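You operate a simulated robot arm through the tools that you are given. There is no shell and no other tool. Be economical: measure what you need, move in short steps, check, and stop when the job is done.

You run a simulated robot arm. Do the job below in one go: nothing can be reset, and whatever is moved stays where it is left.

TASK
Release the stop, reset, inch the lift to the top, then mode off.
Fine: inch it in hand mode.

The check looks at the end state, three seconds after you hand in, the way a careful person would. Anything else that was tipped, shoved, dropped, spilled or broken makes it a failure.

THE ROBOT
A 6-joint arm with a two-finger parallel gripper, fixed in place. Base frame: the origin is at the foot of the arm, x ahead of it, y to its left, z up. Readings come in m, rad, newtons and seconds.
With the tool pointing down near the work surface it reaches from about 0.14 to 0.64 m from the base axis. Its first joint turns from -1.152 to 1.152 rad. Payload 2.9 kg.
Tool frame: the origin (TCP) lies between the finger pads and is the grasp point; the fingertips stand 0.03 m ahead of it; z points along the fingers, y is the line along which they close. The gripper opens to 0.11 m. The fingers are 0.02 m wide and 0.01 m thick; the gripper's body (0.048 by 0.112 m) begins 0.055 m behind the TCP.
Orientation is that of the tool frame in the base frame, as [roll, pitch, yaw] about the fixed x, y, z axes, in that order (R = Rz(yaw) Ry(pitch) Rx(roll)). With the fingers straight down and closing along the base's y, the tool's x points along the base's -x, its y along +y and its z along -z.

THE INTERFACE
- The arm moves only by the tool servo_tool. Its argument "moves" is one flat list of numbers, 7 for each row, row after row: the shift along the base's x, y, z in m, then the turn, a rotation vector about the base's x, y, z in rad, then the finger opening in m, from 0 to 0.11. In form: [dx, dy, dz, rx, ry, rz, hand, dx, dy, dz, rx, ry, rz, hand, ...]. A call has 1 to 10 rows; each row shifts and turns the commanded pose from where the row before left it. A row lasts 0.2 s, in which the tool goes at most 0.05 m and 0.15 rad; a call with a longer step from one row to the next is refused whole, and so is a gripper value outside its range. Where a pose cannot be reached the arm comes as near as it can. A force on the tool above 60 N (or 10 N above the force at the start of the call, whichever is more), or a blocked arm, ends the call early, and 0.2 s more pass. The fingers move at their own pace (about 0.108 m/s each) and stop on an object; they squeeze with about 30 N. The grip force told is the motor's: it shows also when the fingers shut on nothing. Time passes only in rows, and 0.2 s behind the last, so rows that do not move let the fingers close. The reply holds the time, the measured pose of the TCP, the force on the tool along the base axes, the opening and the grip force, in the units named above and with some noise.
- Cameras (640 x 400 px; columns grow to the right, rows downward): "scene" is fixed at [0.0841, 0.4313, 1.4028]; the picture's right is [-0.72, -0.69, 0.00], its down [-0.28, 0.29, -0.92] and it looks along [0.64, -0.66, -0.40] (base axes); focal length 332 px, centre (320, 200). "wrist" rides on the gripper at [-0.036, 0, -0.057] in the tool frame; the picture's right is [0.00, -1.00, 0.00], its down [0.97, 0.00, -0.24] and it looks along [0.24, 0.00, 0.97] (tool axes); focal length 218 px, centre (320, 200).
- grab_frame(camera): a new picture of that camera. No time passes.
- probe_pixels(camera, pixels): for up to 12 pixels [column, row] of the newest picture of that camera ("zoom" is the newest enlarged one), the place [x, y, z] in the base frame of the surface seen there, good to about 0.002 m. No time passes.
- enlarge(camera, box): a new picture of the part [left, top, right, bottom] of that camera's present view, enlarged. No time passes.
- hand_in(): hands the job in; it is judged then, once.

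Keep the steps short. Do not move on a guess: measure, check each grasp and each placing, and mend mistakes. In all there are 80 turns and 54 pictures (those below and enlarged ones count). Leave the gripper open and the arm clear of the work at the hand-in unless told otherwise, and finish with a single line.

The tools are called after "Call:" as a command line: name --argument value ..., lists and objects as JSON in quotes. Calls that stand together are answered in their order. servo_tool: Moves the arm, as the interface text tells. Its arguments: {"type":"object","properties":{"moves":{"type":"array","items":{"type":"number"}}},"required":["moves"]} The other tools are called the same way: grab_frame (camera) takes a picture; probe_pixels (camera, pixels) gives the place of the surface under pixels of a picture; enlarge (camera, box) takes an enlarged picture of a part of a camera's view; hand_in () hands the job in.

At the start:

```text
time_s: 0.0
ee_pos: [0.3747, -0.1005, 1.2935]
tcp_rot: [3.14, 0.001, -3.141]
force: [-0.6, -0.3, -0.6]
finger_gap: 0.1101
finger_force: 0.0
```

scene: 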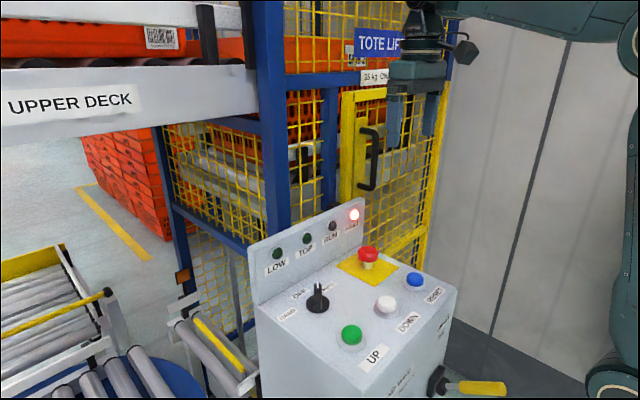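
wrist: 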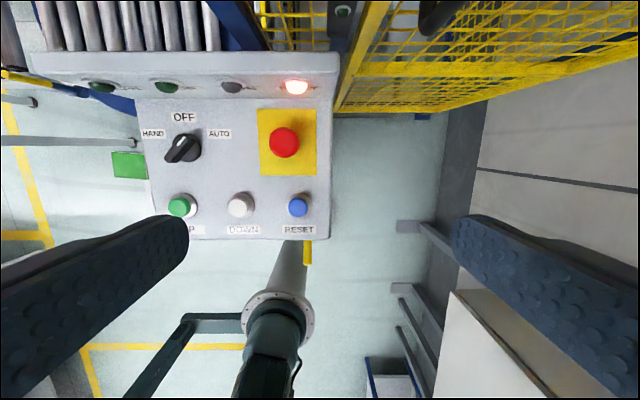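

I see a control box with a red stop (wrist 285,142), a blue RESET (298,207), a green UP (180,206), a white DOWN and a mode switch (183,148). I'll enlarge both views and then measure.

Call:
enlarge --camera "scene" --box '[240, 190, 480, 400]'

Call:
enlarge --camera "wrist" --box '[130, 70, 340, 245]'

Call:
probe_pixels --camera "wrist" --pixels '[[285, 142], [298, 205], [180, 205], [240, 204], [183, 148], [193, 141], [170, 157], [265, 170], [210, 180], [297, 87], [230, 87], [267, 125]]'

Call:
probe_pixels --camera "scene" --pixels '[[368, 252], [368, 265], [415, 278], [386, 301], [351, 333], [318, 290], [318, 305], [308, 300], [330, 320], [437, 380], [480, 388], [355, 205]]'

```text
1.90 times, centred on (360, 295) of scene
```

zoom: 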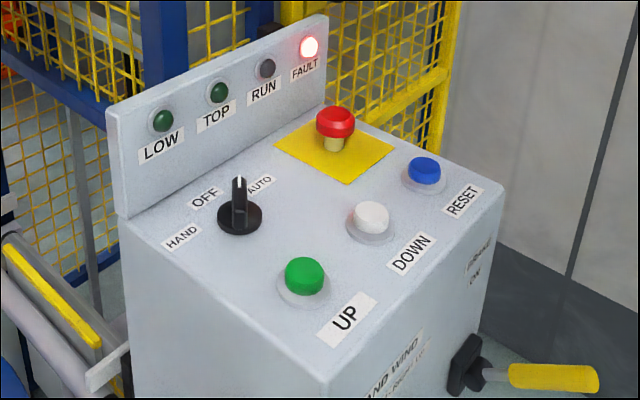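

```text
2.29 times, centred on (235, 158) of wrist
```

zoom: 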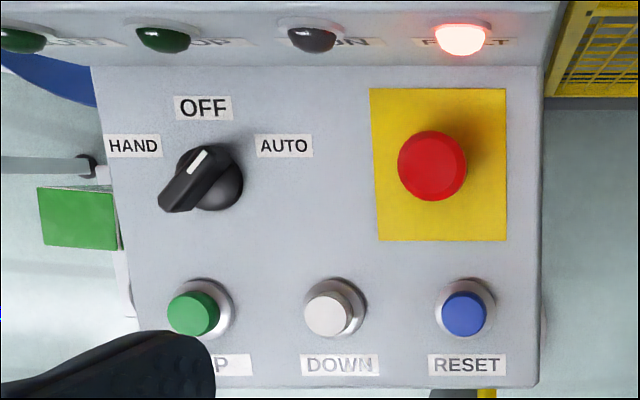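

```text
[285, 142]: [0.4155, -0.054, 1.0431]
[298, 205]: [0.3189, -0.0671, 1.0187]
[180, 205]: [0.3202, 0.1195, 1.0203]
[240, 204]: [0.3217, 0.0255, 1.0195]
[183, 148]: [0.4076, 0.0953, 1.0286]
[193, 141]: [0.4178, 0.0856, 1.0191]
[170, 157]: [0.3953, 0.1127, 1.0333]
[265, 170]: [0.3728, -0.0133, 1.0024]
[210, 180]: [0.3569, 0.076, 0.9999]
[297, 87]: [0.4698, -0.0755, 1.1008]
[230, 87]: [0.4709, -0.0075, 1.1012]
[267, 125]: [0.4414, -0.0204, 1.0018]
```

```text
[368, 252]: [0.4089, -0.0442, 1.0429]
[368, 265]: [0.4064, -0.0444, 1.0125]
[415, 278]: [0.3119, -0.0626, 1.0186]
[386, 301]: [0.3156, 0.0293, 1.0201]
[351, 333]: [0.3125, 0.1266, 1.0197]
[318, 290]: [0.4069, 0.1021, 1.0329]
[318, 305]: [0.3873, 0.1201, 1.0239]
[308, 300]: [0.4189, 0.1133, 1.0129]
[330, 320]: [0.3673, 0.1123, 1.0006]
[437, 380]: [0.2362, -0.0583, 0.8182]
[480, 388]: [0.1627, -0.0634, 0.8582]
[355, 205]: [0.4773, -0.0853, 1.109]
```

The panel top is at z≈1.000. The stop head is at about (0.413,-0.052) with its top near 1.045, and the mode pointer shows AUTO with FAULT lit. I'll move above the stop, still high, for a closer look.

Call:
servo_tool --moves '[0.02, 0.025, -0.03, 0, 0, 0, 0.09, 0.018, 0.023, -0.03, 0, 0, 0, 0.09, 0, 0, -0.04, 0, 0, 0, 0.09, 0, 0, -0.03, 0, 0, 0, 0.09]'

Call:
grab_frame --camera "wrist"

Call:
enlarge --camera "scene" --box '[300, 180, 460, 280]'

```text
time_s: 1.0
ee_pos: [0.4128, -0.0501, 1.1623]
tcp_rot: [-3.141, 0.002, -3.141]
force: [-0.8, 0.0, 0.9]
finger_gap: 0.0898
finger_force: 0.0
```

```text
49 pictures are left
```

wrist: 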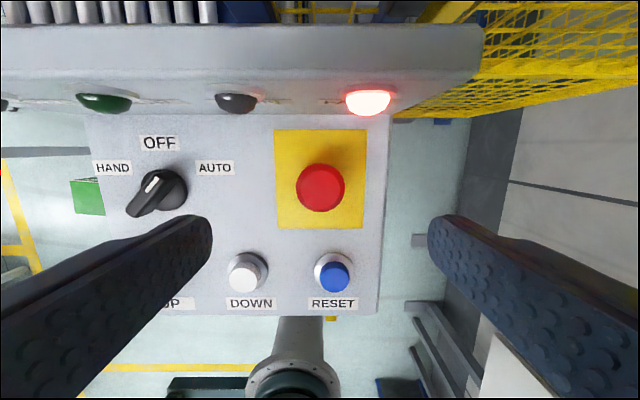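

```text
4.00 times, centred on (380, 230) of scene
```

zoom: 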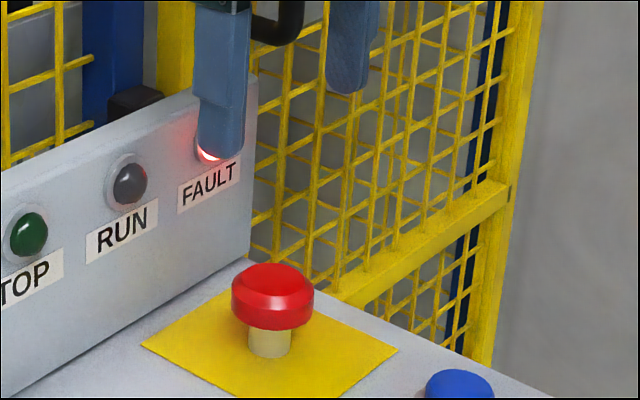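

The stop is now at wrist (320,187). I'll probe its edges, the backboard top, the other controls and the front-corner labels.

Call:
probe_pixels --camera "wrist" --pixels '[[320, 187], [299, 187], [341, 187], [320, 168], [320, 206], [335, 276], [243, 278], [300, 30], [300, 70], [320, 222], [152, 185], [170, 195]]'

Call:
probe_pixels --camera "zoom" --pixels '[[275, 275], [275, 315], [270, 345], [60, 150], [245, 72], [460, 380]]'

```text
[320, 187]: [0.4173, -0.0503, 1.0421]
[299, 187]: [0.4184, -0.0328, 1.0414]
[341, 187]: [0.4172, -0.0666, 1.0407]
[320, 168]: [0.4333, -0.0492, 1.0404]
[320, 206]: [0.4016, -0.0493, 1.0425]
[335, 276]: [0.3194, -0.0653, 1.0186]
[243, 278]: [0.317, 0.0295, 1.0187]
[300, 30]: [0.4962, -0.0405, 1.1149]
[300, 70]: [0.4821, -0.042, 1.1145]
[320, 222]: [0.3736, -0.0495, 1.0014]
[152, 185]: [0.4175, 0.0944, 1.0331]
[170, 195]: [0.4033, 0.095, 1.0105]
```

```text
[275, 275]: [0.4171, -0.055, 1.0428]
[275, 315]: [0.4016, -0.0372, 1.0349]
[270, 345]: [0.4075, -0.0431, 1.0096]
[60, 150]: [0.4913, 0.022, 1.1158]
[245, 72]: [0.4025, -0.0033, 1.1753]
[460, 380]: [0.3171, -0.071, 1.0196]
```

The stop head is centred at (0.417,-0.050), about 0.039 wide, z 1.027–1.042. The backboard top is at 1.115. I'll pre-turn +0.45 rad and come down so the tips reach about z 1.032 around the head.

Call:
servo_tool --moves '[0.0042, 0, -0.02, 0, 0, 0.15, 0.08, 0, 0, -0.02, 0, 0, 0.15, 0.07, 0, 0, -0.02, 0, 0, 0.15, 0.07, 0, 0, -0.025, 0, 0, 0, 0.07, 0, 0, -0.015, 0, 0, 0, 0.07]'

Call:
enlarge --camera "scene" --box '[300, 180, 460, 280]'

```text
time_s: 2.2
ee_pos: [0.4167, -0.0513, 1.0634]
tcp_rot: [3.141, 0.001, -2.691]
force: [-0.2, 0.3, 0.0]
finger_gap: 0.07
finger_force: 0.0
```

```text
4.00 times, centred on (380, 230) of scene
```

zoom: 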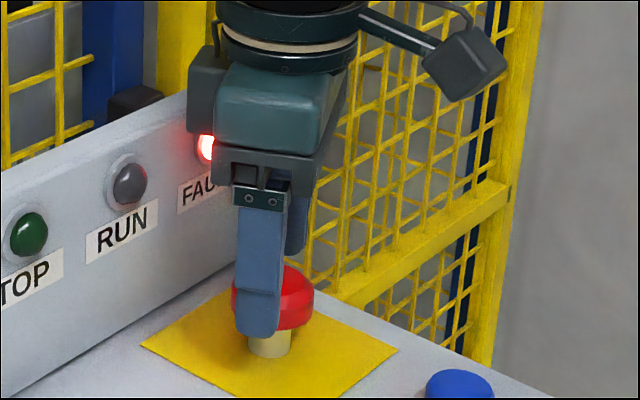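

The fingers straddle the head. I'll close on it and check the grip.

Call:
servo_tool --moves '[0, 0.001, -0.002, 0, 0, 0, 0.05, 0, 0, 0, 0, 0, 0, 0.03, 0, 0, 0, 0, 0, 0, 0.03]'

```text
time_s: 3.0
ee_pos: [0.4165, -0.0493, 1.0616]
tcp_rot: [3.139, 0.001, -2.69]
force: [-4.7, 10.1, 2.8]
finger_gap: 0.0408
finger_force: 45.2
```

The fingers hold the head at a 0.041 gap with a small side force. I'll turn it clockwise (seen from above) by 0.9 rad.

Call:
servo_tool --moves '[0, -0.001, 0, 0, 0, -0.1, 0.03, 0, 0, 0, 0, 0, -0.13, 0.03, 0, 0, 0, 0, 0, -0.13, 0.03, 0, 0, 0, 0, 0, -0.13, 0.03, 0, 0, 0, 0, 0, -0.13, 0.03, 0, 0, 0, 0, 0, -0.13, 0.03, 0, 0, 0, 0, 0, -0.13, 0.03]'

Call:
enlarge --camera "scene" --box '[260, 180, 460, 305]'

```text
time_s: 4.6
ee_pos: [0.4177, -0.0507, 1.0609]
tcp_rot: [3.14, 0.003, 2.715]
force: [3.1, 24.1, -1.6]
finger_gap: 0.041
finger_force: 44.9
```

```text
3.20 times, centred on (360, 242) of scene
```

zoom: 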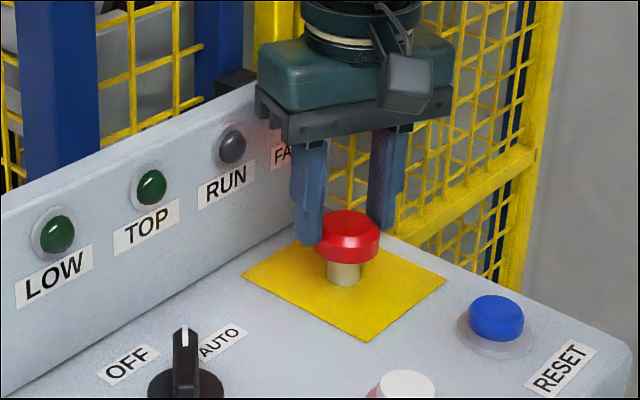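

The turn is done with some side force. I'll open, rise, and look at the head height and the lamps.

Call:
servo_tool --moves '[0, 0, 0, 0, 0, 0, 0.07, 0, 0, 0, 0, 0, 0, 0.07, 0, 0, 0.03, 0, 0, 0.15, 0.07, 0, 0, 0.035, 0, 0, 0.15, 0.07, 0, 0, 0.035, 0, 0, 0.13, 0.07]'

Call:
grab_frame --camera "wrist"

Call:
enlarge --camera "scene" --box '[260, 180, 460, 305]'

Call:
probe_pixels --camera "wrist" --pixels '[[320, 187], [310, 187], [330, 187], [320, 200]]'

```text
time_s: 5.8
ee_pos: [0.4166, -0.052, 1.1618]
tcp_rot: [-3.14, 0.0, -3.14]
force: [-0.4, 0.8, -1.0]
finger_gap: 0.0699
finger_force: 0.0
```

```text
45 pictures are left
```

wrist: 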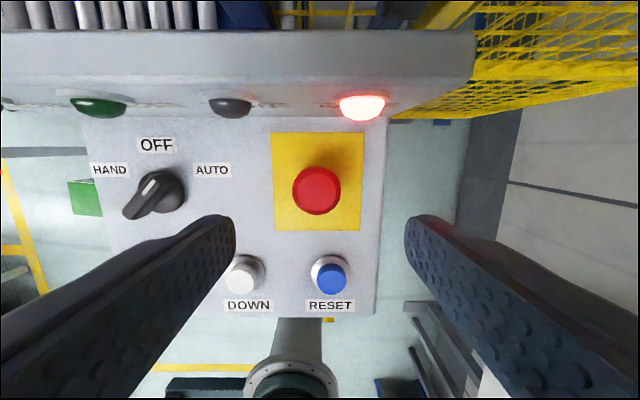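

```text
3.20 times, centred on (360, 242) of scene
```

zoom: 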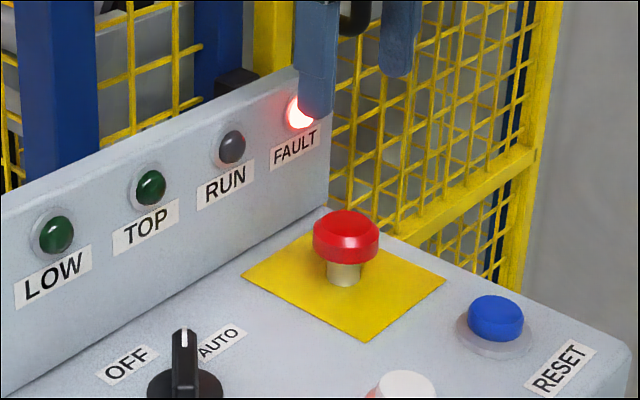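

```text
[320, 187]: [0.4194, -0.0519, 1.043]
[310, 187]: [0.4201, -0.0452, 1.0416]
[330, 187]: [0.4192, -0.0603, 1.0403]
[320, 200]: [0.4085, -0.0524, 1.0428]
```

The head height is unchanged (1.042), so twisting may not have been the release. I'll re-grip the head a little lower and try a gentle upward pull.

Call:
servo_tool --moves '[0.0005, 0.0015, -0.04, 0, 0, 0, 0.07, 0, 0, -0.04, 0, 0, 0, 0.07, 0, 0, -0.028, 0, 0, 0, 0.07, 0, 0, 0, 0, 0, 0, 0.03, 0, 0, 0, 0, 0, 0, 0.03]'

Call:
servo_tool --moves '[0, 0, 0.003, 0, 0, 0, 0.03, 0, 0, 0.003, 0, 0, 0, 0.03, 0, 0, 0.003, 0, 0, 0, 0.03]'

Call:
enlarge --camera "scene" --box '[260, 180, 460, 305]'

```text
time_s: 7.0
ee_pos: [0.4165, -0.0497, 1.0516]
tcp_rot: [3.14, 0.0, -3.137]
force: [0.3, 15.4, -0.9]
finger_gap: 0.0411
finger_force: 45.3
```

```text
time_s: 7.8
ee_pos: [0.4171, -0.0506, 1.0605]
tcp_rot: [3.141, -0.001, -3.139]
force: [0.8, 19.5, -15.7]
finger_gap: 0.041
finger_force: 44.5
```

```text
3.20 times, centred on (360, 242) of scene
```

zoom: 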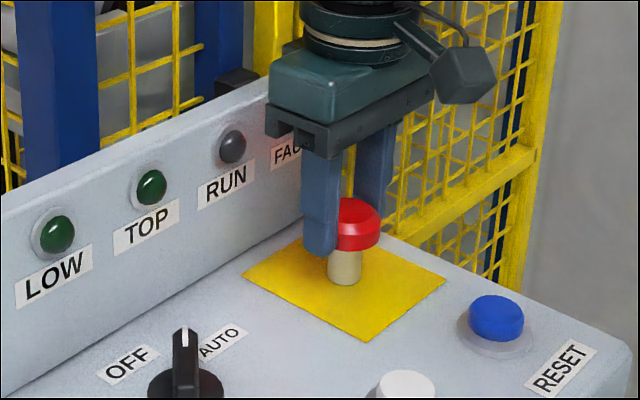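

The head came up (top moved from zoom row 210 to 198), so it is a pull type. I'll pull slightly further to make sure it latches.

Call:
servo_tool --moves '[0, 0, 0.002, 0, 0, 0, 0.03, 0, 0, 0.002, 0, 0, 0, 0.03]'

Call:
servo_tool --moves '[0, 0, 0, 0, 0, 0, 0.07, 0, 0, 0, 0, 0, 0, 0.07, 0, 0, 0.04, 0, 0, 0, 0.07, 0, 0, 0.04, 0, 0, 0, 0.07]'

Call:
enlarge --camera "scene" --box '[260, 180, 460, 305]'

Call:
grab_frame --camera "wrist"

Call:
probe_pixels --camera "wrist" --pixels '[[320, 187], [320, 200], [310, 187]]'

```text
time_s: 8.4
ee_pos: [0.4176, -0.0505, 1.0652]
tcp_rot: [3.141, -0.007, -3.141]
force: [2.3, 21.5, -36.6]
finger_gap: 0.0411
finger_force: 44.8
```

```text
time_s: 9.4
ee_pos: [0.4173, -0.0502, 1.1463]
tcp_rot: [-3.14, 0.002, 3.139]
force: [0.3, 0.0, 0.4]
finger_gap: 0.0698
finger_force: 0.1
```

```text
3.20 times, centred on (360, 242) of scene
```

zoom: 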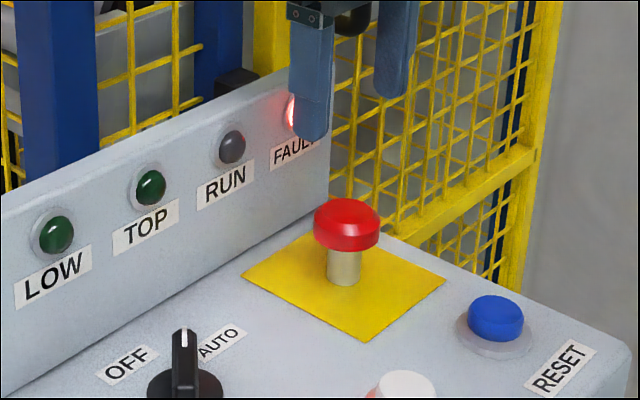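

```text
41 pictures are left
```

wrist: 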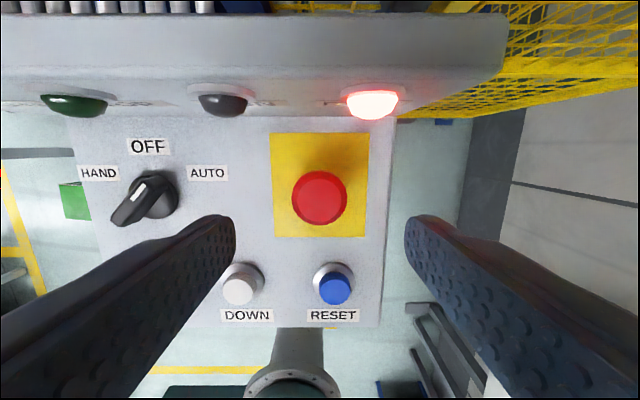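

```text
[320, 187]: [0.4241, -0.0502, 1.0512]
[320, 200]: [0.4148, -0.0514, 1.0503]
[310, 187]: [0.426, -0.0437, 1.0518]
```

The head stays up at 1.051, so the stop is released. FAULT is still lit, as expected before reset. Since the selector is on AUTO, I'll put it to HAND before resetting so that nothing can start by itself. I'm moving above the knob to measure it.

Call:
servo_tool --moves '[0, 0.045, 0.005, 0, 0, 0, 0.09, -0.005, 0.045, 0, 0, 0, 0, 0.09, -0.005, 0.045, 0, 0, 0, 0, 0.09, 0, 0.018, 0, 0, 0, 0, 0.09]'

Call:
enlarge --camera "wrist" --box '[200, 110, 440, 260]'

Call:
enlarge --camera "scene" --box '[260, 260, 380, 335]'

```text
time_s: 10.4
ee_pos: [0.4064, 0.103, 1.1519]
tcp_rot: [-3.141, 0.001, 3.14]
force: [0.3, -0.3, 0.6]
finger_gap: 0.0901
finger_force: 0.0
```

```text
2.67 times, centred on (320, 185) of wrist
```

zoom: 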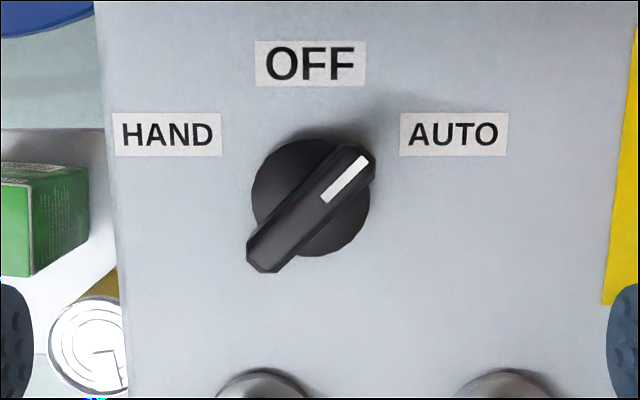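

```text
5.33 times, centred on (320, 298) of scene
```

zoom: 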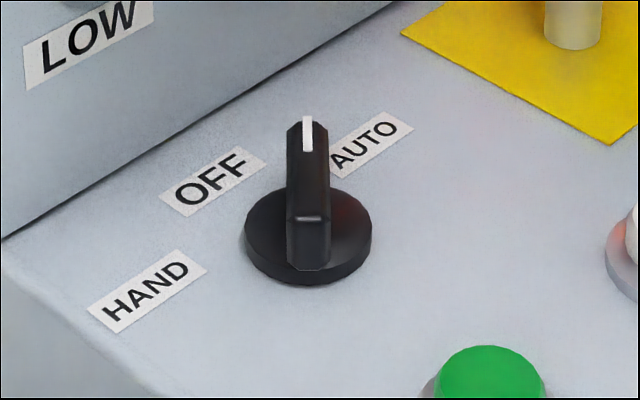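

The pointer clearly shows AUTO (45° right of OFF). I'll take a wrist frame to locate the bar ends.

Call:
grab_frame --camera "wrist"

Call:
probe_pixels --camera "wrist" --pixels '[[335, 176], [301, 209], [317, 190], [325, 183], [308, 200], [305, 170], [332, 197], [253, 160], [376, 160], [312, 150]]'

Call:
probe_pixels --camera "zoom" --pixels '[[308, 125], [308, 215], [308, 260], [308, 160], [255, 235], [360, 235]]'

```text
38 pictures are left
```

wrist: 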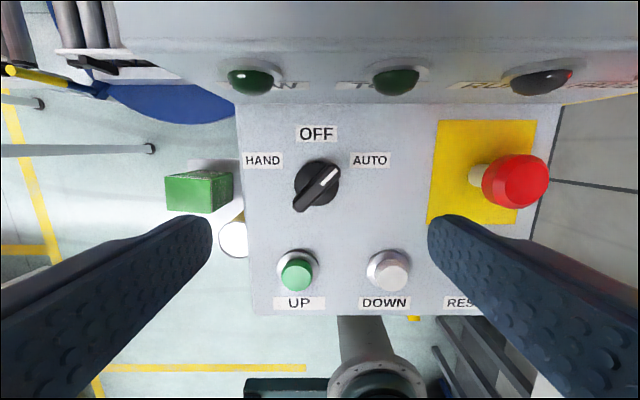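

```text
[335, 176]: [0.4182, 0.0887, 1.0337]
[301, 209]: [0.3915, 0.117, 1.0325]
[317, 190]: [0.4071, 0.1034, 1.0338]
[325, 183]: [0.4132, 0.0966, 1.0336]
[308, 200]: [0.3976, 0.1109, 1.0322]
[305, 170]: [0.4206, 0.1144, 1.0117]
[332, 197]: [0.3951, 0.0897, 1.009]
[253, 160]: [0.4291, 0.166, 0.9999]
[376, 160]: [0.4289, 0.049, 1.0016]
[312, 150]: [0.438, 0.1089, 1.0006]
```

```text
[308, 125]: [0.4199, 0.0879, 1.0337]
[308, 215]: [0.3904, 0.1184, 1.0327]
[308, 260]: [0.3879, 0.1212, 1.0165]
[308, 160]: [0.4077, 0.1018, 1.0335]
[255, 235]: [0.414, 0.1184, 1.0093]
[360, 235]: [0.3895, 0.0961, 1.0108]
```

The bar centre is at (0.405,0.104), top z 1.0335, and it points at -45°. I'll turn the gripper -0.785 rad to close across the bar and come down to TCP z≈1.052 with the fingers open 0.06.

Call:
servo_tool --moves '[-0.0014, 0.001, 0, 0, 0, -0.14, 0.06, 0, 0, 0, 0, 0, -0.14, 0.06, 0, 0, -0.02, 0, 0, -0.14, 0.06, 0, 0, -0.02, 0, 0, -0.14, 0.06, 0, 0, -0.02, 0, 0, -0.14, 0.06, 0, 0, -0.02, 0, 0, -0.085, 0.06, 0, 0, -0.02, 0, 0, 0, 0.06]'

Call:
servo_tool --moves '[0, 0, 0, 0, 0, 0, 0.04, 0, 0, 0, 0, 0, 0, 0.005, 0, 0, 0, 0, 0, 0, 0.005]'

Call:
enlarge --camera "scene" --box '[240, 200, 400, 300]'

```text
time_s: 12.0
ee_pos: [0.4043, 0.1035, 1.0501]
tcp_rot: [3.141, 0.001, 2.354]
force: [-0.7, 0.1, 0.3]
finger_gap: 0.0597
finger_force: 0.1
```

```text
time_s: 12.8
ee_pos: [0.4076, 0.1049, 1.0511]
tcp_rot: [3.134, 0.003, 2.36]
force: [16.0, 18.0, -10.0]
finger_gap: 0.0138
finger_force: 45.1
```

```text
4.00 times, centred on (320, 250) of scene
```

zoom: 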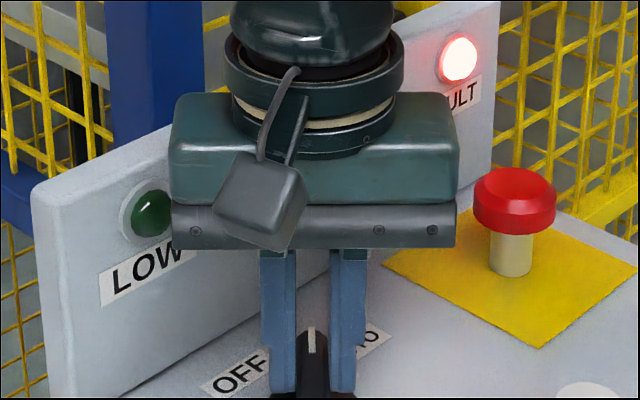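

The grip is on the bar (0.0138 gap) with a side force from about 2 mm offset. I'll relieve that, then turn anticlockwise toward HAND.

Call:
servo_tool --moves '[0.002, 0.0015, 0, 0, 0, 0, 0.005, 0, 0, 0, 0, 0, 0.14, 0.005, 0, 0, 0, 0, 0, 0.14, 0.005, 0, 0, 0, 0, 0, 0.14, 0.005, 0, 0, 0, 0, 0, 0.14, 0.005, 0, 0, 0, 0, 0, 0.14, 0.005, 0, 0, 0, 0, 0, 0.085, 0.005]'

Call:
enlarge --camera "scene" --box '[240, 200, 440, 325]'

```text
time_s: 14.4
ee_pos: [0.4073, 0.1048, 1.0508]
tcp_rot: [-3.141, -0.002, -3.138]
force: [-7.3, 11.5, -9.5]
finger_gap: 0.0139
finger_force: 45.3
```

```text
3.20 times, centred on (340, 262) of scene
```

zoom: 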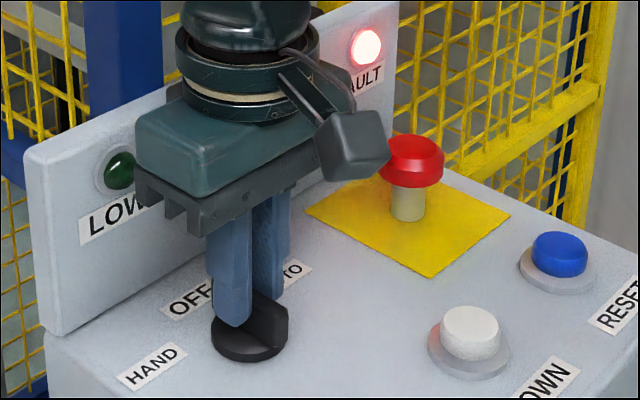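

The knob follows and is now at OFF. I'll continue to HAND.

Call:
servo_tool --moves '[-0.001, 0, 0, 0, 0, 0.14, 0.005, 0, 0, 0, 0, 0, 0.14, 0.005, 0, 0, 0, 0, 0, 0.14, 0.005, 0, 0, 0, 0, 0, 0.14, 0.005, 0, 0, 0, 0, 0, 0.14, 0.005, 0, 0, 0, 0, 0, 0.1, 0.005]'

Call:
servo_tool --moves '[0, 0, 0, 0, 0, 0, 0.03, 0, 0, 0.0, 0, 0, 0, 0.05, 0, 0, 0.03, 0, 0, -0.1, 0.05, 0, 0, 0.035, 0, 0, -0.14, 0.05, 0, 0, 0.035, 0, 0, -0.14, 0.05, 0, 0, 0, 0, 0, -0.14, 0.05, 0, 0, 0, 0, 0, -0.14, 0.05, 0, 0, 0, 0, 0, -0.14, 0.05]'

Call:
grab_frame --camera "wrist"

Call:
grab_frame --camera "scene"

```text
time_s: 15.8
ee_pos: [0.4065, 0.1048, 1.0507]
tcp_rot: [-3.141, 0.001, -2.342]
force: [1.1, 15.6, -10.3]
finger_gap: 0.0138
finger_force: 44.4
```

```text
time_s: 17.6
ee_pos: [0.4079, 0.1042, 1.1513]
tcp_rot: [-3.141, 0.002, 3.138]
force: [0.0, 0.3, -0.1]
finger_gap: 0.0502
finger_force: 0.1
```

```text
35 pictures are left
```

wrist: 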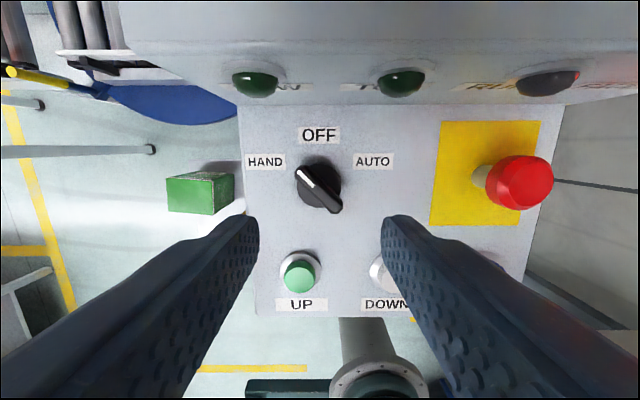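

```text
34 pictures are left
```

scene: 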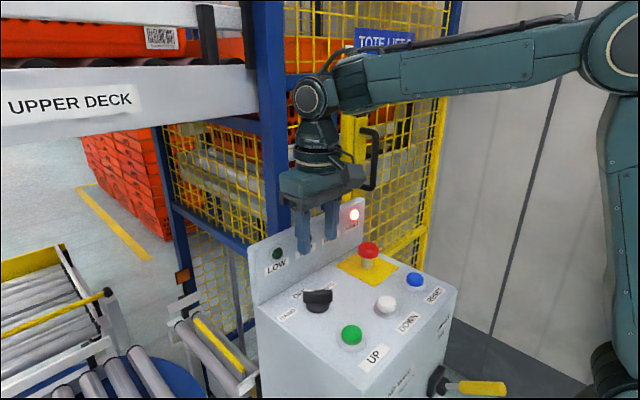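

The selector shows HAND. Next I'll close the fingers and move above RESET at (0.317,-0.066), keeping the tips above 1.07.

Call:
servo_tool --moves '[-0.03, -0.035, 0, 0, 0, 0, 0, -0.03, -0.035, 0, 0, 0, 0, 0, -0.03, -0.035, 0, 0, 0, 0, 0, 0, -0.035, 0, 0, 0, 0, 0, 0, -0.0305, -0.03, 0, 0, 0, 0, 0, 0, -0.03, 0, 0, 0, 0]'

Call:
enlarge --camera "scene" --box '[320, 190, 480, 290]'

Call:
grab_frame --camera "wrist"

```text
time_s: 19.0
ee_pos: [0.3164, -0.0663, 1.0913]
tcp_rot: [-3.141, 0.002, 3.141]
force: [0.7, 0.5, 0.5]
finger_gap: 0.0
finger_force: 30.0
```

```text
4.00 times, centred on (400, 240) of scene
```

zoom: 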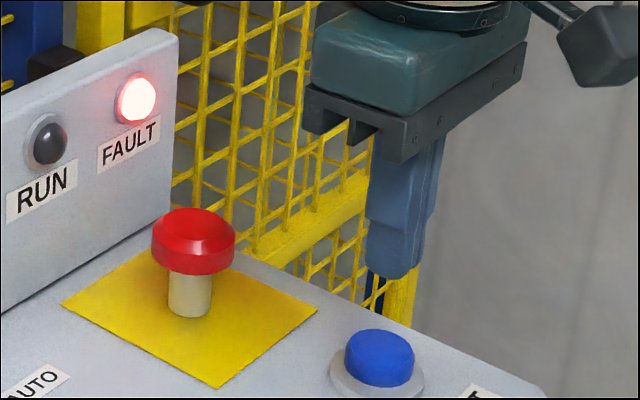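

```text
32 pictures are left
```

wrist: 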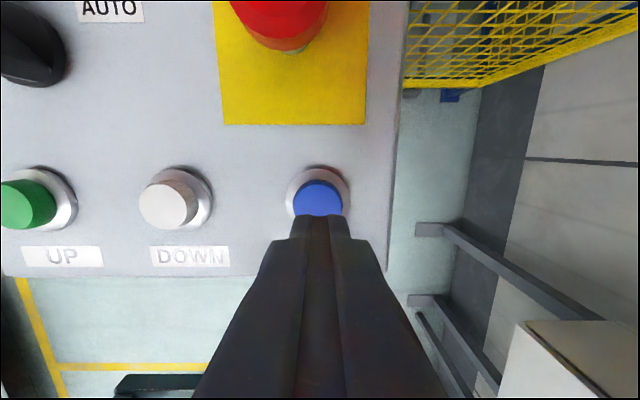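

The fingertips are in line with the blue cap (column 318). I'll probe its front-back extent, and the other two caps as well.

Call:
probe_pixels --camera "wrist" --pixels '[[318, 183], [318, 210], [296, 200], [340, 200], [318, 171], [28, 181], [28, 226], [3, 205], [54, 205], [168, 185], [168, 228]]'

```text
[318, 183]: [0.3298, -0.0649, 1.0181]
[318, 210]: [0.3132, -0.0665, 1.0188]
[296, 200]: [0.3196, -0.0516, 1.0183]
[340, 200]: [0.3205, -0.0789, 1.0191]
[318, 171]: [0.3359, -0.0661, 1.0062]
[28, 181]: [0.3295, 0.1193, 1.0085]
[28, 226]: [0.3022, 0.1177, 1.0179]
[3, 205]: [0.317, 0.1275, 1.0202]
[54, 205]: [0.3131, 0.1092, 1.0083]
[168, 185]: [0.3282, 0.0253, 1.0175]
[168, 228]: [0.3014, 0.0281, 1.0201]
```

The cap centre is (0.317,-0.065), top 1.0185, and my tips are at 1.061. I'll come down to just above it, then press about 5 mm gently and lift.

Call:
servo_tool --moves '[0.0005, 0.001, -0.03, 0, 0, 0, 0, 0, 0, -0.011, 0, 0, 0, 0, 0, 0, -0.003, 0, 0, 0, 0, 0, 0, -0.002, 0, 0, 0, 0, 0, 0, -0.002, 0, 0, 0, 0]'

Call:
enlarge --camera "scene" --box '[260, 180, 460, 305]'

```text
time_s: 20.2
ee_pos: [0.317, -0.0646, 1.0432]
tcp_rot: [-3.141, 0.002, 3.14]
force: [-2.1, -1.6, 4.9]
finger_gap: 0.0
finger_force: 29.9
```

```text
3.20 times, centred on (360, 242) of scene
```

zoom: 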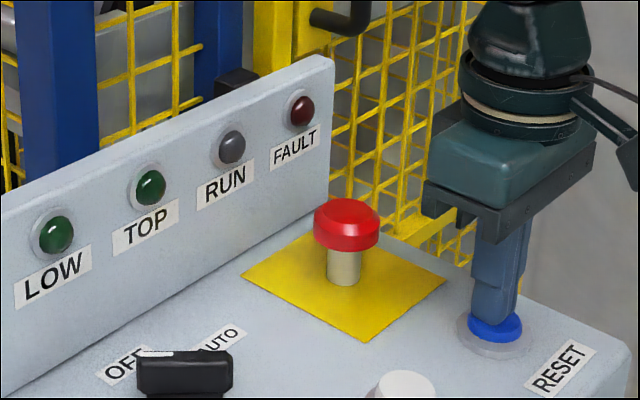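

FAULT is out, so the reset worked. I'll lift off and go above UP at about (0.316,0.121).

Call:
servo_tool --moves '[0, 0, 0.025, 0, 0, 0, 0, 0, 0, 0.025, 0, 0, 0, 0, 0, 0.046, 0, 0, 0, 0, 0, 0, 0.046, 0, 0, 0, 0, 0, 0, 0.046, 0, 0, 0, 0, 0, 0, 0.047, 0, 0, 0, 0, 0]'

Call:
grab_frame --camera "wrist"

Call:
grab_frame --camera "scene"

Call:
probe_pixels --camera "wrist" --pixels '[[318, 185], [318, 208], [298, 200], [340, 200], [330, 190], [306, 190]]'

```text
time_s: 21.6
ee_pos: [0.3173, 0.1218, 1.0931]
tcp_rot: [3.141, 0.002, 3.14]
force: [0.3, 0.6, -0.2]
finger_gap: 0.0
finger_force: 30.3
```

```text
30 pictures are left
```

wrist: 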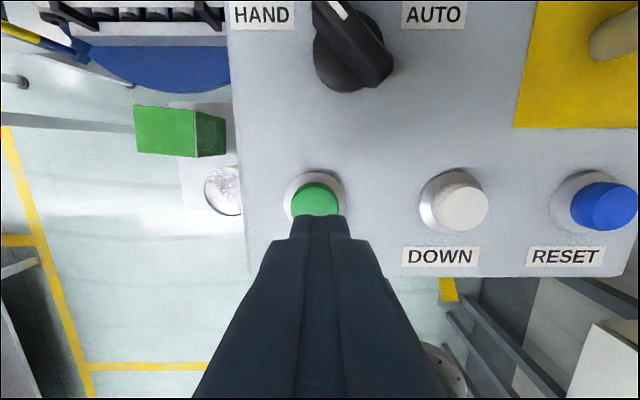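

```text
29 pictures are left
```

scene: 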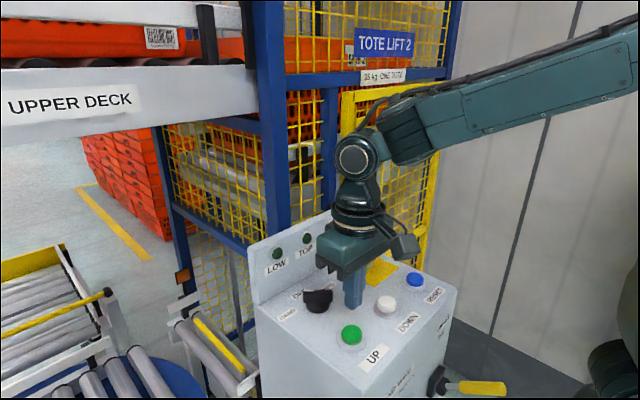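

```text
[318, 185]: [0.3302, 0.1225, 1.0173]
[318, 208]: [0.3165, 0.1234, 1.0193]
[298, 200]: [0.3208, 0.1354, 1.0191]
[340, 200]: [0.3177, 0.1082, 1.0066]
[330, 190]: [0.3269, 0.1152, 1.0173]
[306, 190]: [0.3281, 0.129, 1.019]
```

The UP cap centre is at about (0.317,0.124). I'll give a first short press, then check the lamps and the carriage.

Call:
servo_tool --moves '[0, 0.002, -0.03, 0, 0, 0, 0, 0, 0, -0.013, 0, 0, 0, 0, 0, 0, -0.005, 0, 0, 0, 0, 0, 0, -0.002, 0, 0, 0, 0]'

Call:
grab_frame --camera "scene"

```text
time_s: 22.6
ee_pos: [0.3179, 0.1237, 1.0425]
tcp_rot: [3.137, 0.001, -3.14]
force: [0.7, 2.2, 5.0]
finger_gap: 0.0003
finger_force: 30.3
```

```text
28 pictures are left
```

scene: 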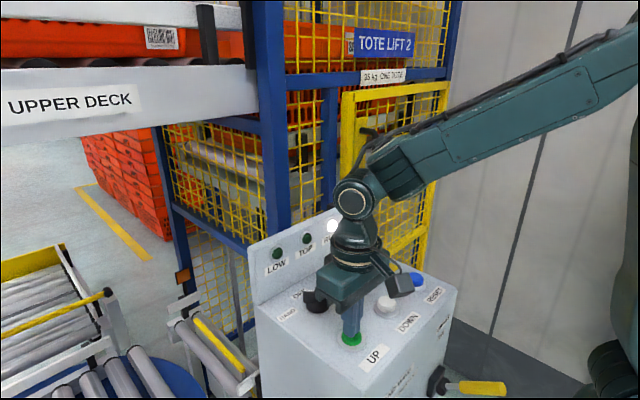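

RUN (330,226) is lit, so the lift moves while the button is held. I'll hold briefly and watch the carriage rollers in the cage and the TOP lamp at (307,238).

Call:
servo_tool --moves '[0, 0, 0, 0, 0, 0, 0, 0, 0, 0, 0, 0, 0, 0, 0, 0, 0, 0, 0, 0, 0]'

Call:
enlarge --camera "scene" --box '[150, 60, 390, 280]'

```text
time_s: 23.4
ee_pos: [0.3176, 0.1223, 1.0427]
tcp_rot: [-3.142, 0.0, -3.141]
force: [1.9, 2.5, 5.4]
finger_gap: 0.0
finger_force: 29.6
```

```text
1.82 times, centred on (270, 170) of scene
```

zoom: 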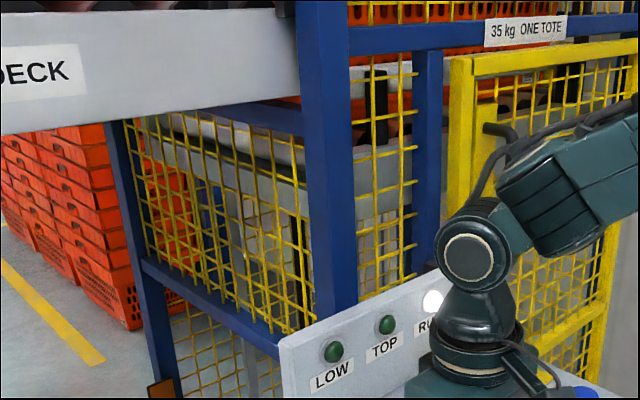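

The carriage is rising. I'll probe its height against the upper deck to judge how much travel is left.

Call:
probe_pixels --camera "zoom" --pixels '[[240, 168], [262, 175], [235, 130], [200, 150], [150, 30], [150, 60], [150, 15], [385, 165], [285, 150]]'

Call:
servo_tool --moves '[0, 0, 0, 0, 0, 0, 0, 0, 0, 0, 0, 0, 0, 0]'

Call:
enlarge --camera "scene" --box '[150, 60, 390, 280]'

Call:
probe_pixels --camera "zoom" --pixels '[[240, 168], [262, 175], [235, 130], [200, 150], [240, 140], [262, 145], [290, 150], [385, 140]]'

```text
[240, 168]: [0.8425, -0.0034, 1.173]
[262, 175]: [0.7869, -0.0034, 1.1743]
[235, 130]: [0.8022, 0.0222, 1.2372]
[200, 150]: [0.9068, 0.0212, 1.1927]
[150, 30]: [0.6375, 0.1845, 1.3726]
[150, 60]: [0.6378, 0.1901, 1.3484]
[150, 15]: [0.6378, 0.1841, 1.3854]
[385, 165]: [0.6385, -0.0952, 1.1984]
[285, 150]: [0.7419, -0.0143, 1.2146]
```

```text
time_s: 24.0
ee_pos: [0.3183, 0.1219, 1.0436]
tcp_rot: [-3.141, 0.001, 3.139]
force: [2.3, 2.1, 5.8]
finger_gap: 0.0001
finger_force: 29.8
```

```text
1.82 times, centred on (270, 170) of scene
```

zoom: 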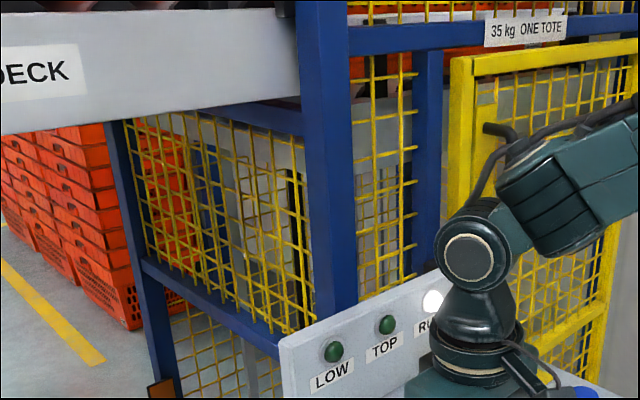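

```text
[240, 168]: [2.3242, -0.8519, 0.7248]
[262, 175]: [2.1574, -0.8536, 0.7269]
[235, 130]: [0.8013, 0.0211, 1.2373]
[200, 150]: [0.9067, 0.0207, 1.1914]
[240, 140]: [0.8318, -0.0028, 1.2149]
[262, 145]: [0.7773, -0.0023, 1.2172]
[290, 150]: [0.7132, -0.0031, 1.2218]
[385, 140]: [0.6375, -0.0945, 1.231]
```

In 0.6 s the carriage beam rose roughly 0.045 m, and TOP is not lit yet. I'll hold in short spells and check each time.

Call:
servo_tool --moves '[0, 0, 0, 0, 0, 0, 0, 0, 0, 0, 0, 0, 0, 0]'

Call:
enlarge --camera "scene" --box '[150, 30, 390, 250]'

```text
time_s: 24.6
ee_pos: [0.3178, 0.1229, 1.0435]
tcp_rot: [3.14, 0.002, 3.139]
force: [2.8, 1.2, 5.5]
finger_gap: 0.0
finger_force: 30.1
```

```text
1.82 times, centred on (270, 140) of scene
```

zoom: 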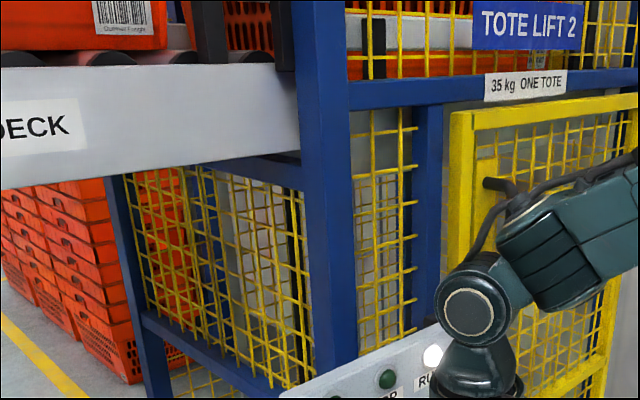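

I'll probe the carriage rail through the gap between the posts and compare it to the deck rail.

Call:
probe_pixels --camera "zoom" --pixels '[[365, 95], [365, 120], [365, 140], [365, 160], [385, 175], [396, 60], [410, 45], [440, 70], [240, 70], [240, 90], [240, 62], [425, 100]]'

Call:
servo_tool --moves '[0, 0, 0, 0, 0, 0, 0]'

Call:
enlarge --camera "scene" --box '[150, 30, 390, 250]'

Call:
probe_pixels --camera "zoom" --pixels '[[365, 95], [365, 120], [365, 140], [365, 160], [385, 175], [396, 60], [410, 45], [440, 70], [425, 100]]'

```text
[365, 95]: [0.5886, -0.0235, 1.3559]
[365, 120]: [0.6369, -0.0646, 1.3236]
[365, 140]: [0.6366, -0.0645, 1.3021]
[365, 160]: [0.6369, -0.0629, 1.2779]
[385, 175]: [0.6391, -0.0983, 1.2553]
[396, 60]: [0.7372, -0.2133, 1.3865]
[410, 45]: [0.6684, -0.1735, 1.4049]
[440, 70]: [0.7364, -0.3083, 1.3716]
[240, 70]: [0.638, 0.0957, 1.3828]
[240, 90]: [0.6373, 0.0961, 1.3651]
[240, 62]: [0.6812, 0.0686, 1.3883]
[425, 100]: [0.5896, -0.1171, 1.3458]
```

```text
time_s: 25.0
ee_pos: [0.3176, 0.1226, 1.0432]
tcp_rot: [3.141, 0.002, 3.141]
force: [2.5, 1.2, 6.0]
finger_gap: 0.0
finger_force: 30.0
```

```text
1.82 times, centred on (270, 140) of scene
```

zoom: 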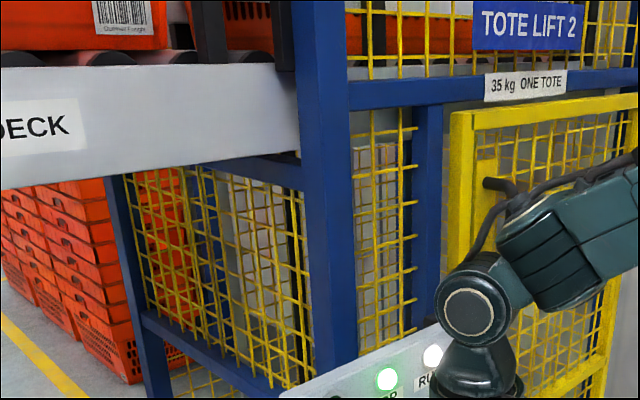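

```text
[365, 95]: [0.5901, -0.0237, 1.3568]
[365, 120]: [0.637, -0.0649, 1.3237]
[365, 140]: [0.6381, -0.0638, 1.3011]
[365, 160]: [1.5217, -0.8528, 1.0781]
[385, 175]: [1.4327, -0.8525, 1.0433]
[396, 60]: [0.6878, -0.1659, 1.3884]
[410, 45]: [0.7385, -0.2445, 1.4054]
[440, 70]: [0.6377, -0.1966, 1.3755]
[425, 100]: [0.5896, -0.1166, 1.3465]
```

TOP is lit (387,380). I'll release the UP button now.

Call:
servo_tool --moves '[0, 0, 0.03, 0, 0, 0, 0, 0, 0, 0.03, 0, 0, 0, 0, 0, 0, 0.045, 0, 0, 0, 0]'

Call:
enlarge --camera "scene" --box '[150, 60, 390, 280]'

```text
time_s: 25.8
ee_pos: [0.3127, 0.1223, 1.1469]
tcp_rot: [3.141, 0.001, 3.14]
force: [0.5, -0.7, 0.5]
finger_gap: 0.0
finger_force: 29.8
```

```text
1.82 times, centred on (270, 170) of scene
```

zoom: 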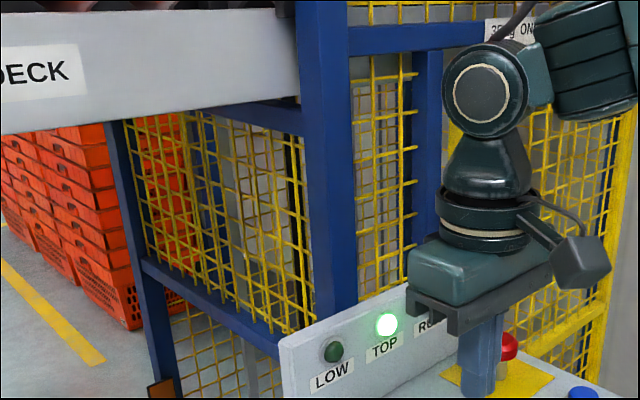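

TOP stays lit after release. Next I'll go above the knob (0.4065,0.1045), turn +0.785 rad to match the bar, and open the fingers, staying high.

Call:
servo_tool --moves '[0.03, 0, 0.004, 0, 0, 0.14, 0.03, 0.03, -0.009, 0, 0, 0, 0.14, 0.06, 0.029, -0.01, 0, 0, 0, 0.14, 0.06, 0, 0, 0, 0, 0, 0.14, 0.06, 0, 0, 0, 0, 0, 0.14, 0.06, 0, 0, 0, 0, 0, 0.085, 0.06]'

Call:
grab_frame --camera "wrist"

```text
time_s: 27.2
ee_pos: [0.4057, 0.1019, 1.152]
tcp_rot: [-3.141, 0.002, -2.355]
force: [-0.1, 0.2, -0.5]
finger_gap: 0.0598
finger_force: 0.1
```

```text
22 pictures are left
```

wrist: 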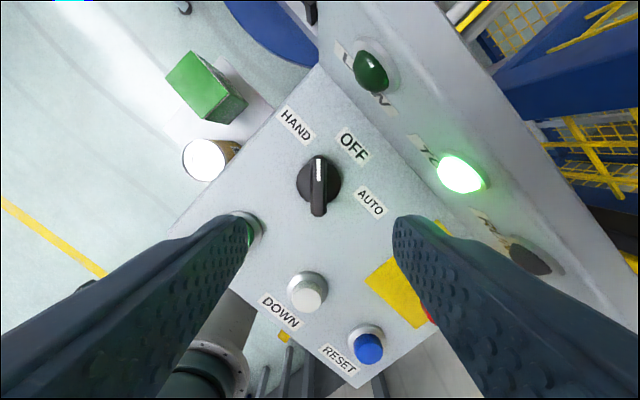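

RUN is off and TOP is lit, and the bar is centred between the fingers (column 318). I'll come down and grip it.

Call:
servo_tool --moves '[0.001, 0.0025, -0.04, 0, 0, 0, 0.06, 0, 0, -0.04, 0, 0, 0, 0.06, 0, 0, -0.021, 0, 0, 0, 0.06, 0, 0, 0, 0, 0, 0, 0.04, 0, 0, 0, 0, 0, 0, 0.005, 0, 0, 0, 0, 0, 0, 0.005]'

```text
time_s: 28.6
ee_pos: [0.4072, 0.1056, 1.0476]
tcp_rot: [3.141, 0.0, -2.359]
force: [1.3, -2.7, -4.9]
finger_gap: 0.0139
finger_force: 45.0
```

The bar is gripped cleanly at a 0.0139 gap. I'll turn it clockwise 0.785 rad to OFF.

Call:
servo_tool --moves '[0, 0, 0, 0, 0, -0.14, 0.005, 0, 0, 0, 0, 0, -0.14, 0.005, 0, 0, 0, 0, 0, -0.14, 0.005, 0, 0, 0, 0, 0, -0.14, 0.005, 0, 0, 0, 0, 0, -0.14, 0.005, 0, 0, 0, 0, 0, -0.085, 0.005]'

Call:
servo_tool --moves '[0, 0, 0, 0, 0, 0, 0.03, 0, 0, 0.0, 0, 0, 0, 0.05, 0, 0, 0.03, 0, 0, 0, 0.06, 0, 0, 0.035, 0, 0, 0, 0.08, 0, 0, 0.035, 0, 0, 0, 0.09]'

Call:
grab_frame --camera "wrist"

```text
time_s: 30.0
ee_pos: [0.4074, 0.1051, 1.0486]
tcp_rot: [-3.139, -0.003, 3.136]
force: [9.5, -3.6, -36.4]
finger_gap: 0.0142
finger_force: 45.1
```

```text
time_s: 31.2
ee_pos: [0.4066, 0.1053, 1.1514]
tcp_rot: [3.14, 0.001, -3.141]
force: [0.1, -0.3, -0.4]
finger_gap: 0.0899
finger_force: 0.1
```

```text
21 pictures are left
```

wrist: 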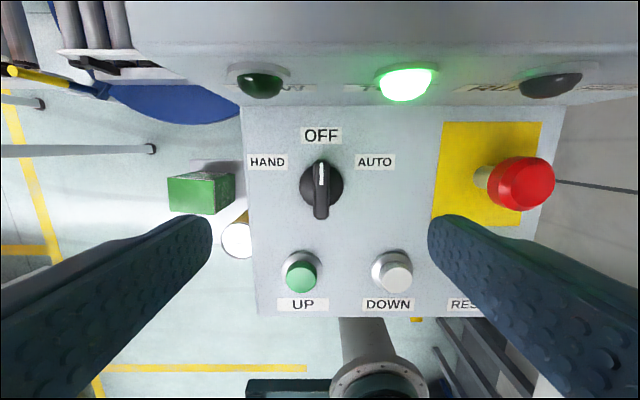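

The selector points to OFF and TOP is lit. I'll move the arm up and back, clear of the box, for a final look.

Call:
servo_tool --moves '[0, -0.02, 0.045, 0, 0, 0, 0.1, -0.01, -0.04, 0.025, 0, 0, 0, 0.11, -0.01, -0.045, 0.02, 0, 0, 0, 0.11, -0.01, -0.045, 0.02, 0, 0, 0, 0.11, 0, -0.045, 0.02, 0, 0, 0, 0.11]'

Call:
grab_frame --camera "scene"

Call:
enlarge --camera "scene" --box '[240, 190, 480, 400]'

```text
refused: row 3 steps farther than a row can; nothing moved
```

```text
20 pictures are left
```

scene: 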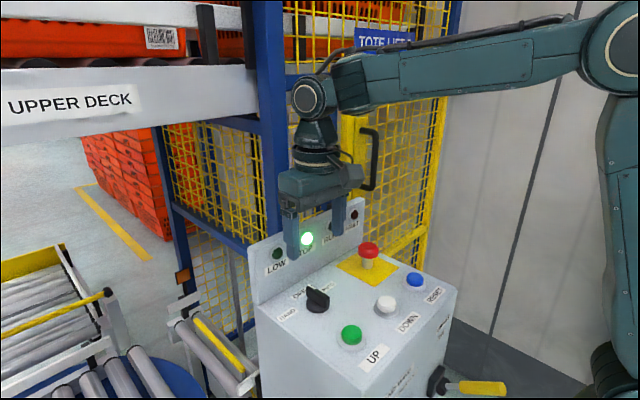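

```text
1.90 times, centred on (360, 295) of scene
```

zoom: 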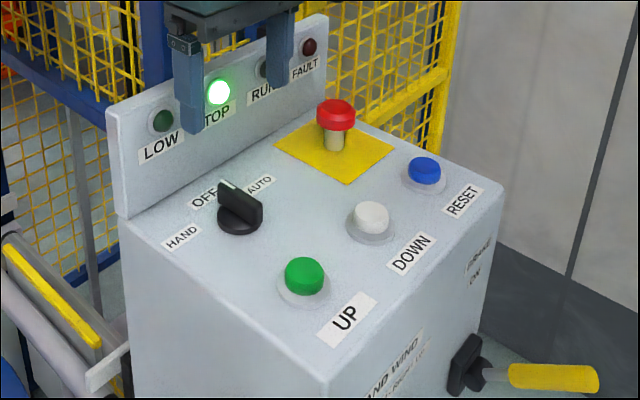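

That move was refused because one row was too long. The panel reads as wanted: OFF, TOP lit, FAULT out, stop up. I'll retreat with shorter rows.

Call:
servo_tool --moves '[0, 0, 0.04, 0, 0, 0, 0.1, -0.01, -0.03, 0.02, 0, 0, 0, 0.11, -0.01, -0.035, 0.02, 0, 0, 0, 0.11, -0.01, -0.035, 0.02, 0, 0, 0, 0.11, 0, -0.035, 0.02, 0, 0, 0, 0.11, 0, 0, 0, 0, 0, 0, 0.11]'

Call:
grab_frame --camera "scene"

```text
time_s: 32.6
ee_pos: [0.3779, -0.0309, 1.2716]
tcp_rot: [-3.141, 0.0, -3.14]
force: [0.0, -1.4, -0.5]
finger_gap: 0.1098
finger_force: 0.1
```

```text
18 pictures are left
```

scene: 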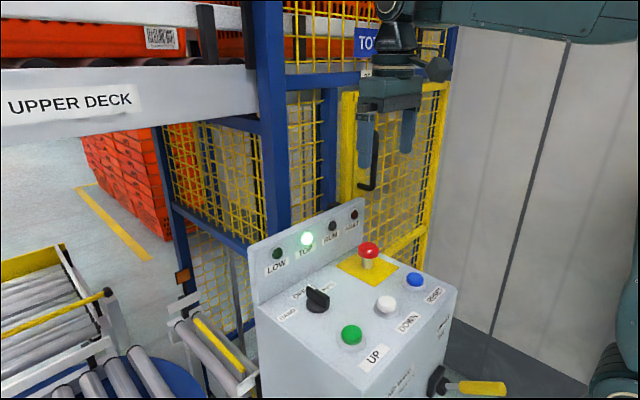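

All is as wanted: TOP lit, RUN and FAULT out, mode OFF, stop released, arm clear with the gripper open. I'm handing in.

Call:
hand_in

```text
The job is handed in.
```

Done: the stop is released, the fault is reset, the lift was inched in HAND until TOP lit, and the mode is now OFF with the arm clear and the gripper open.
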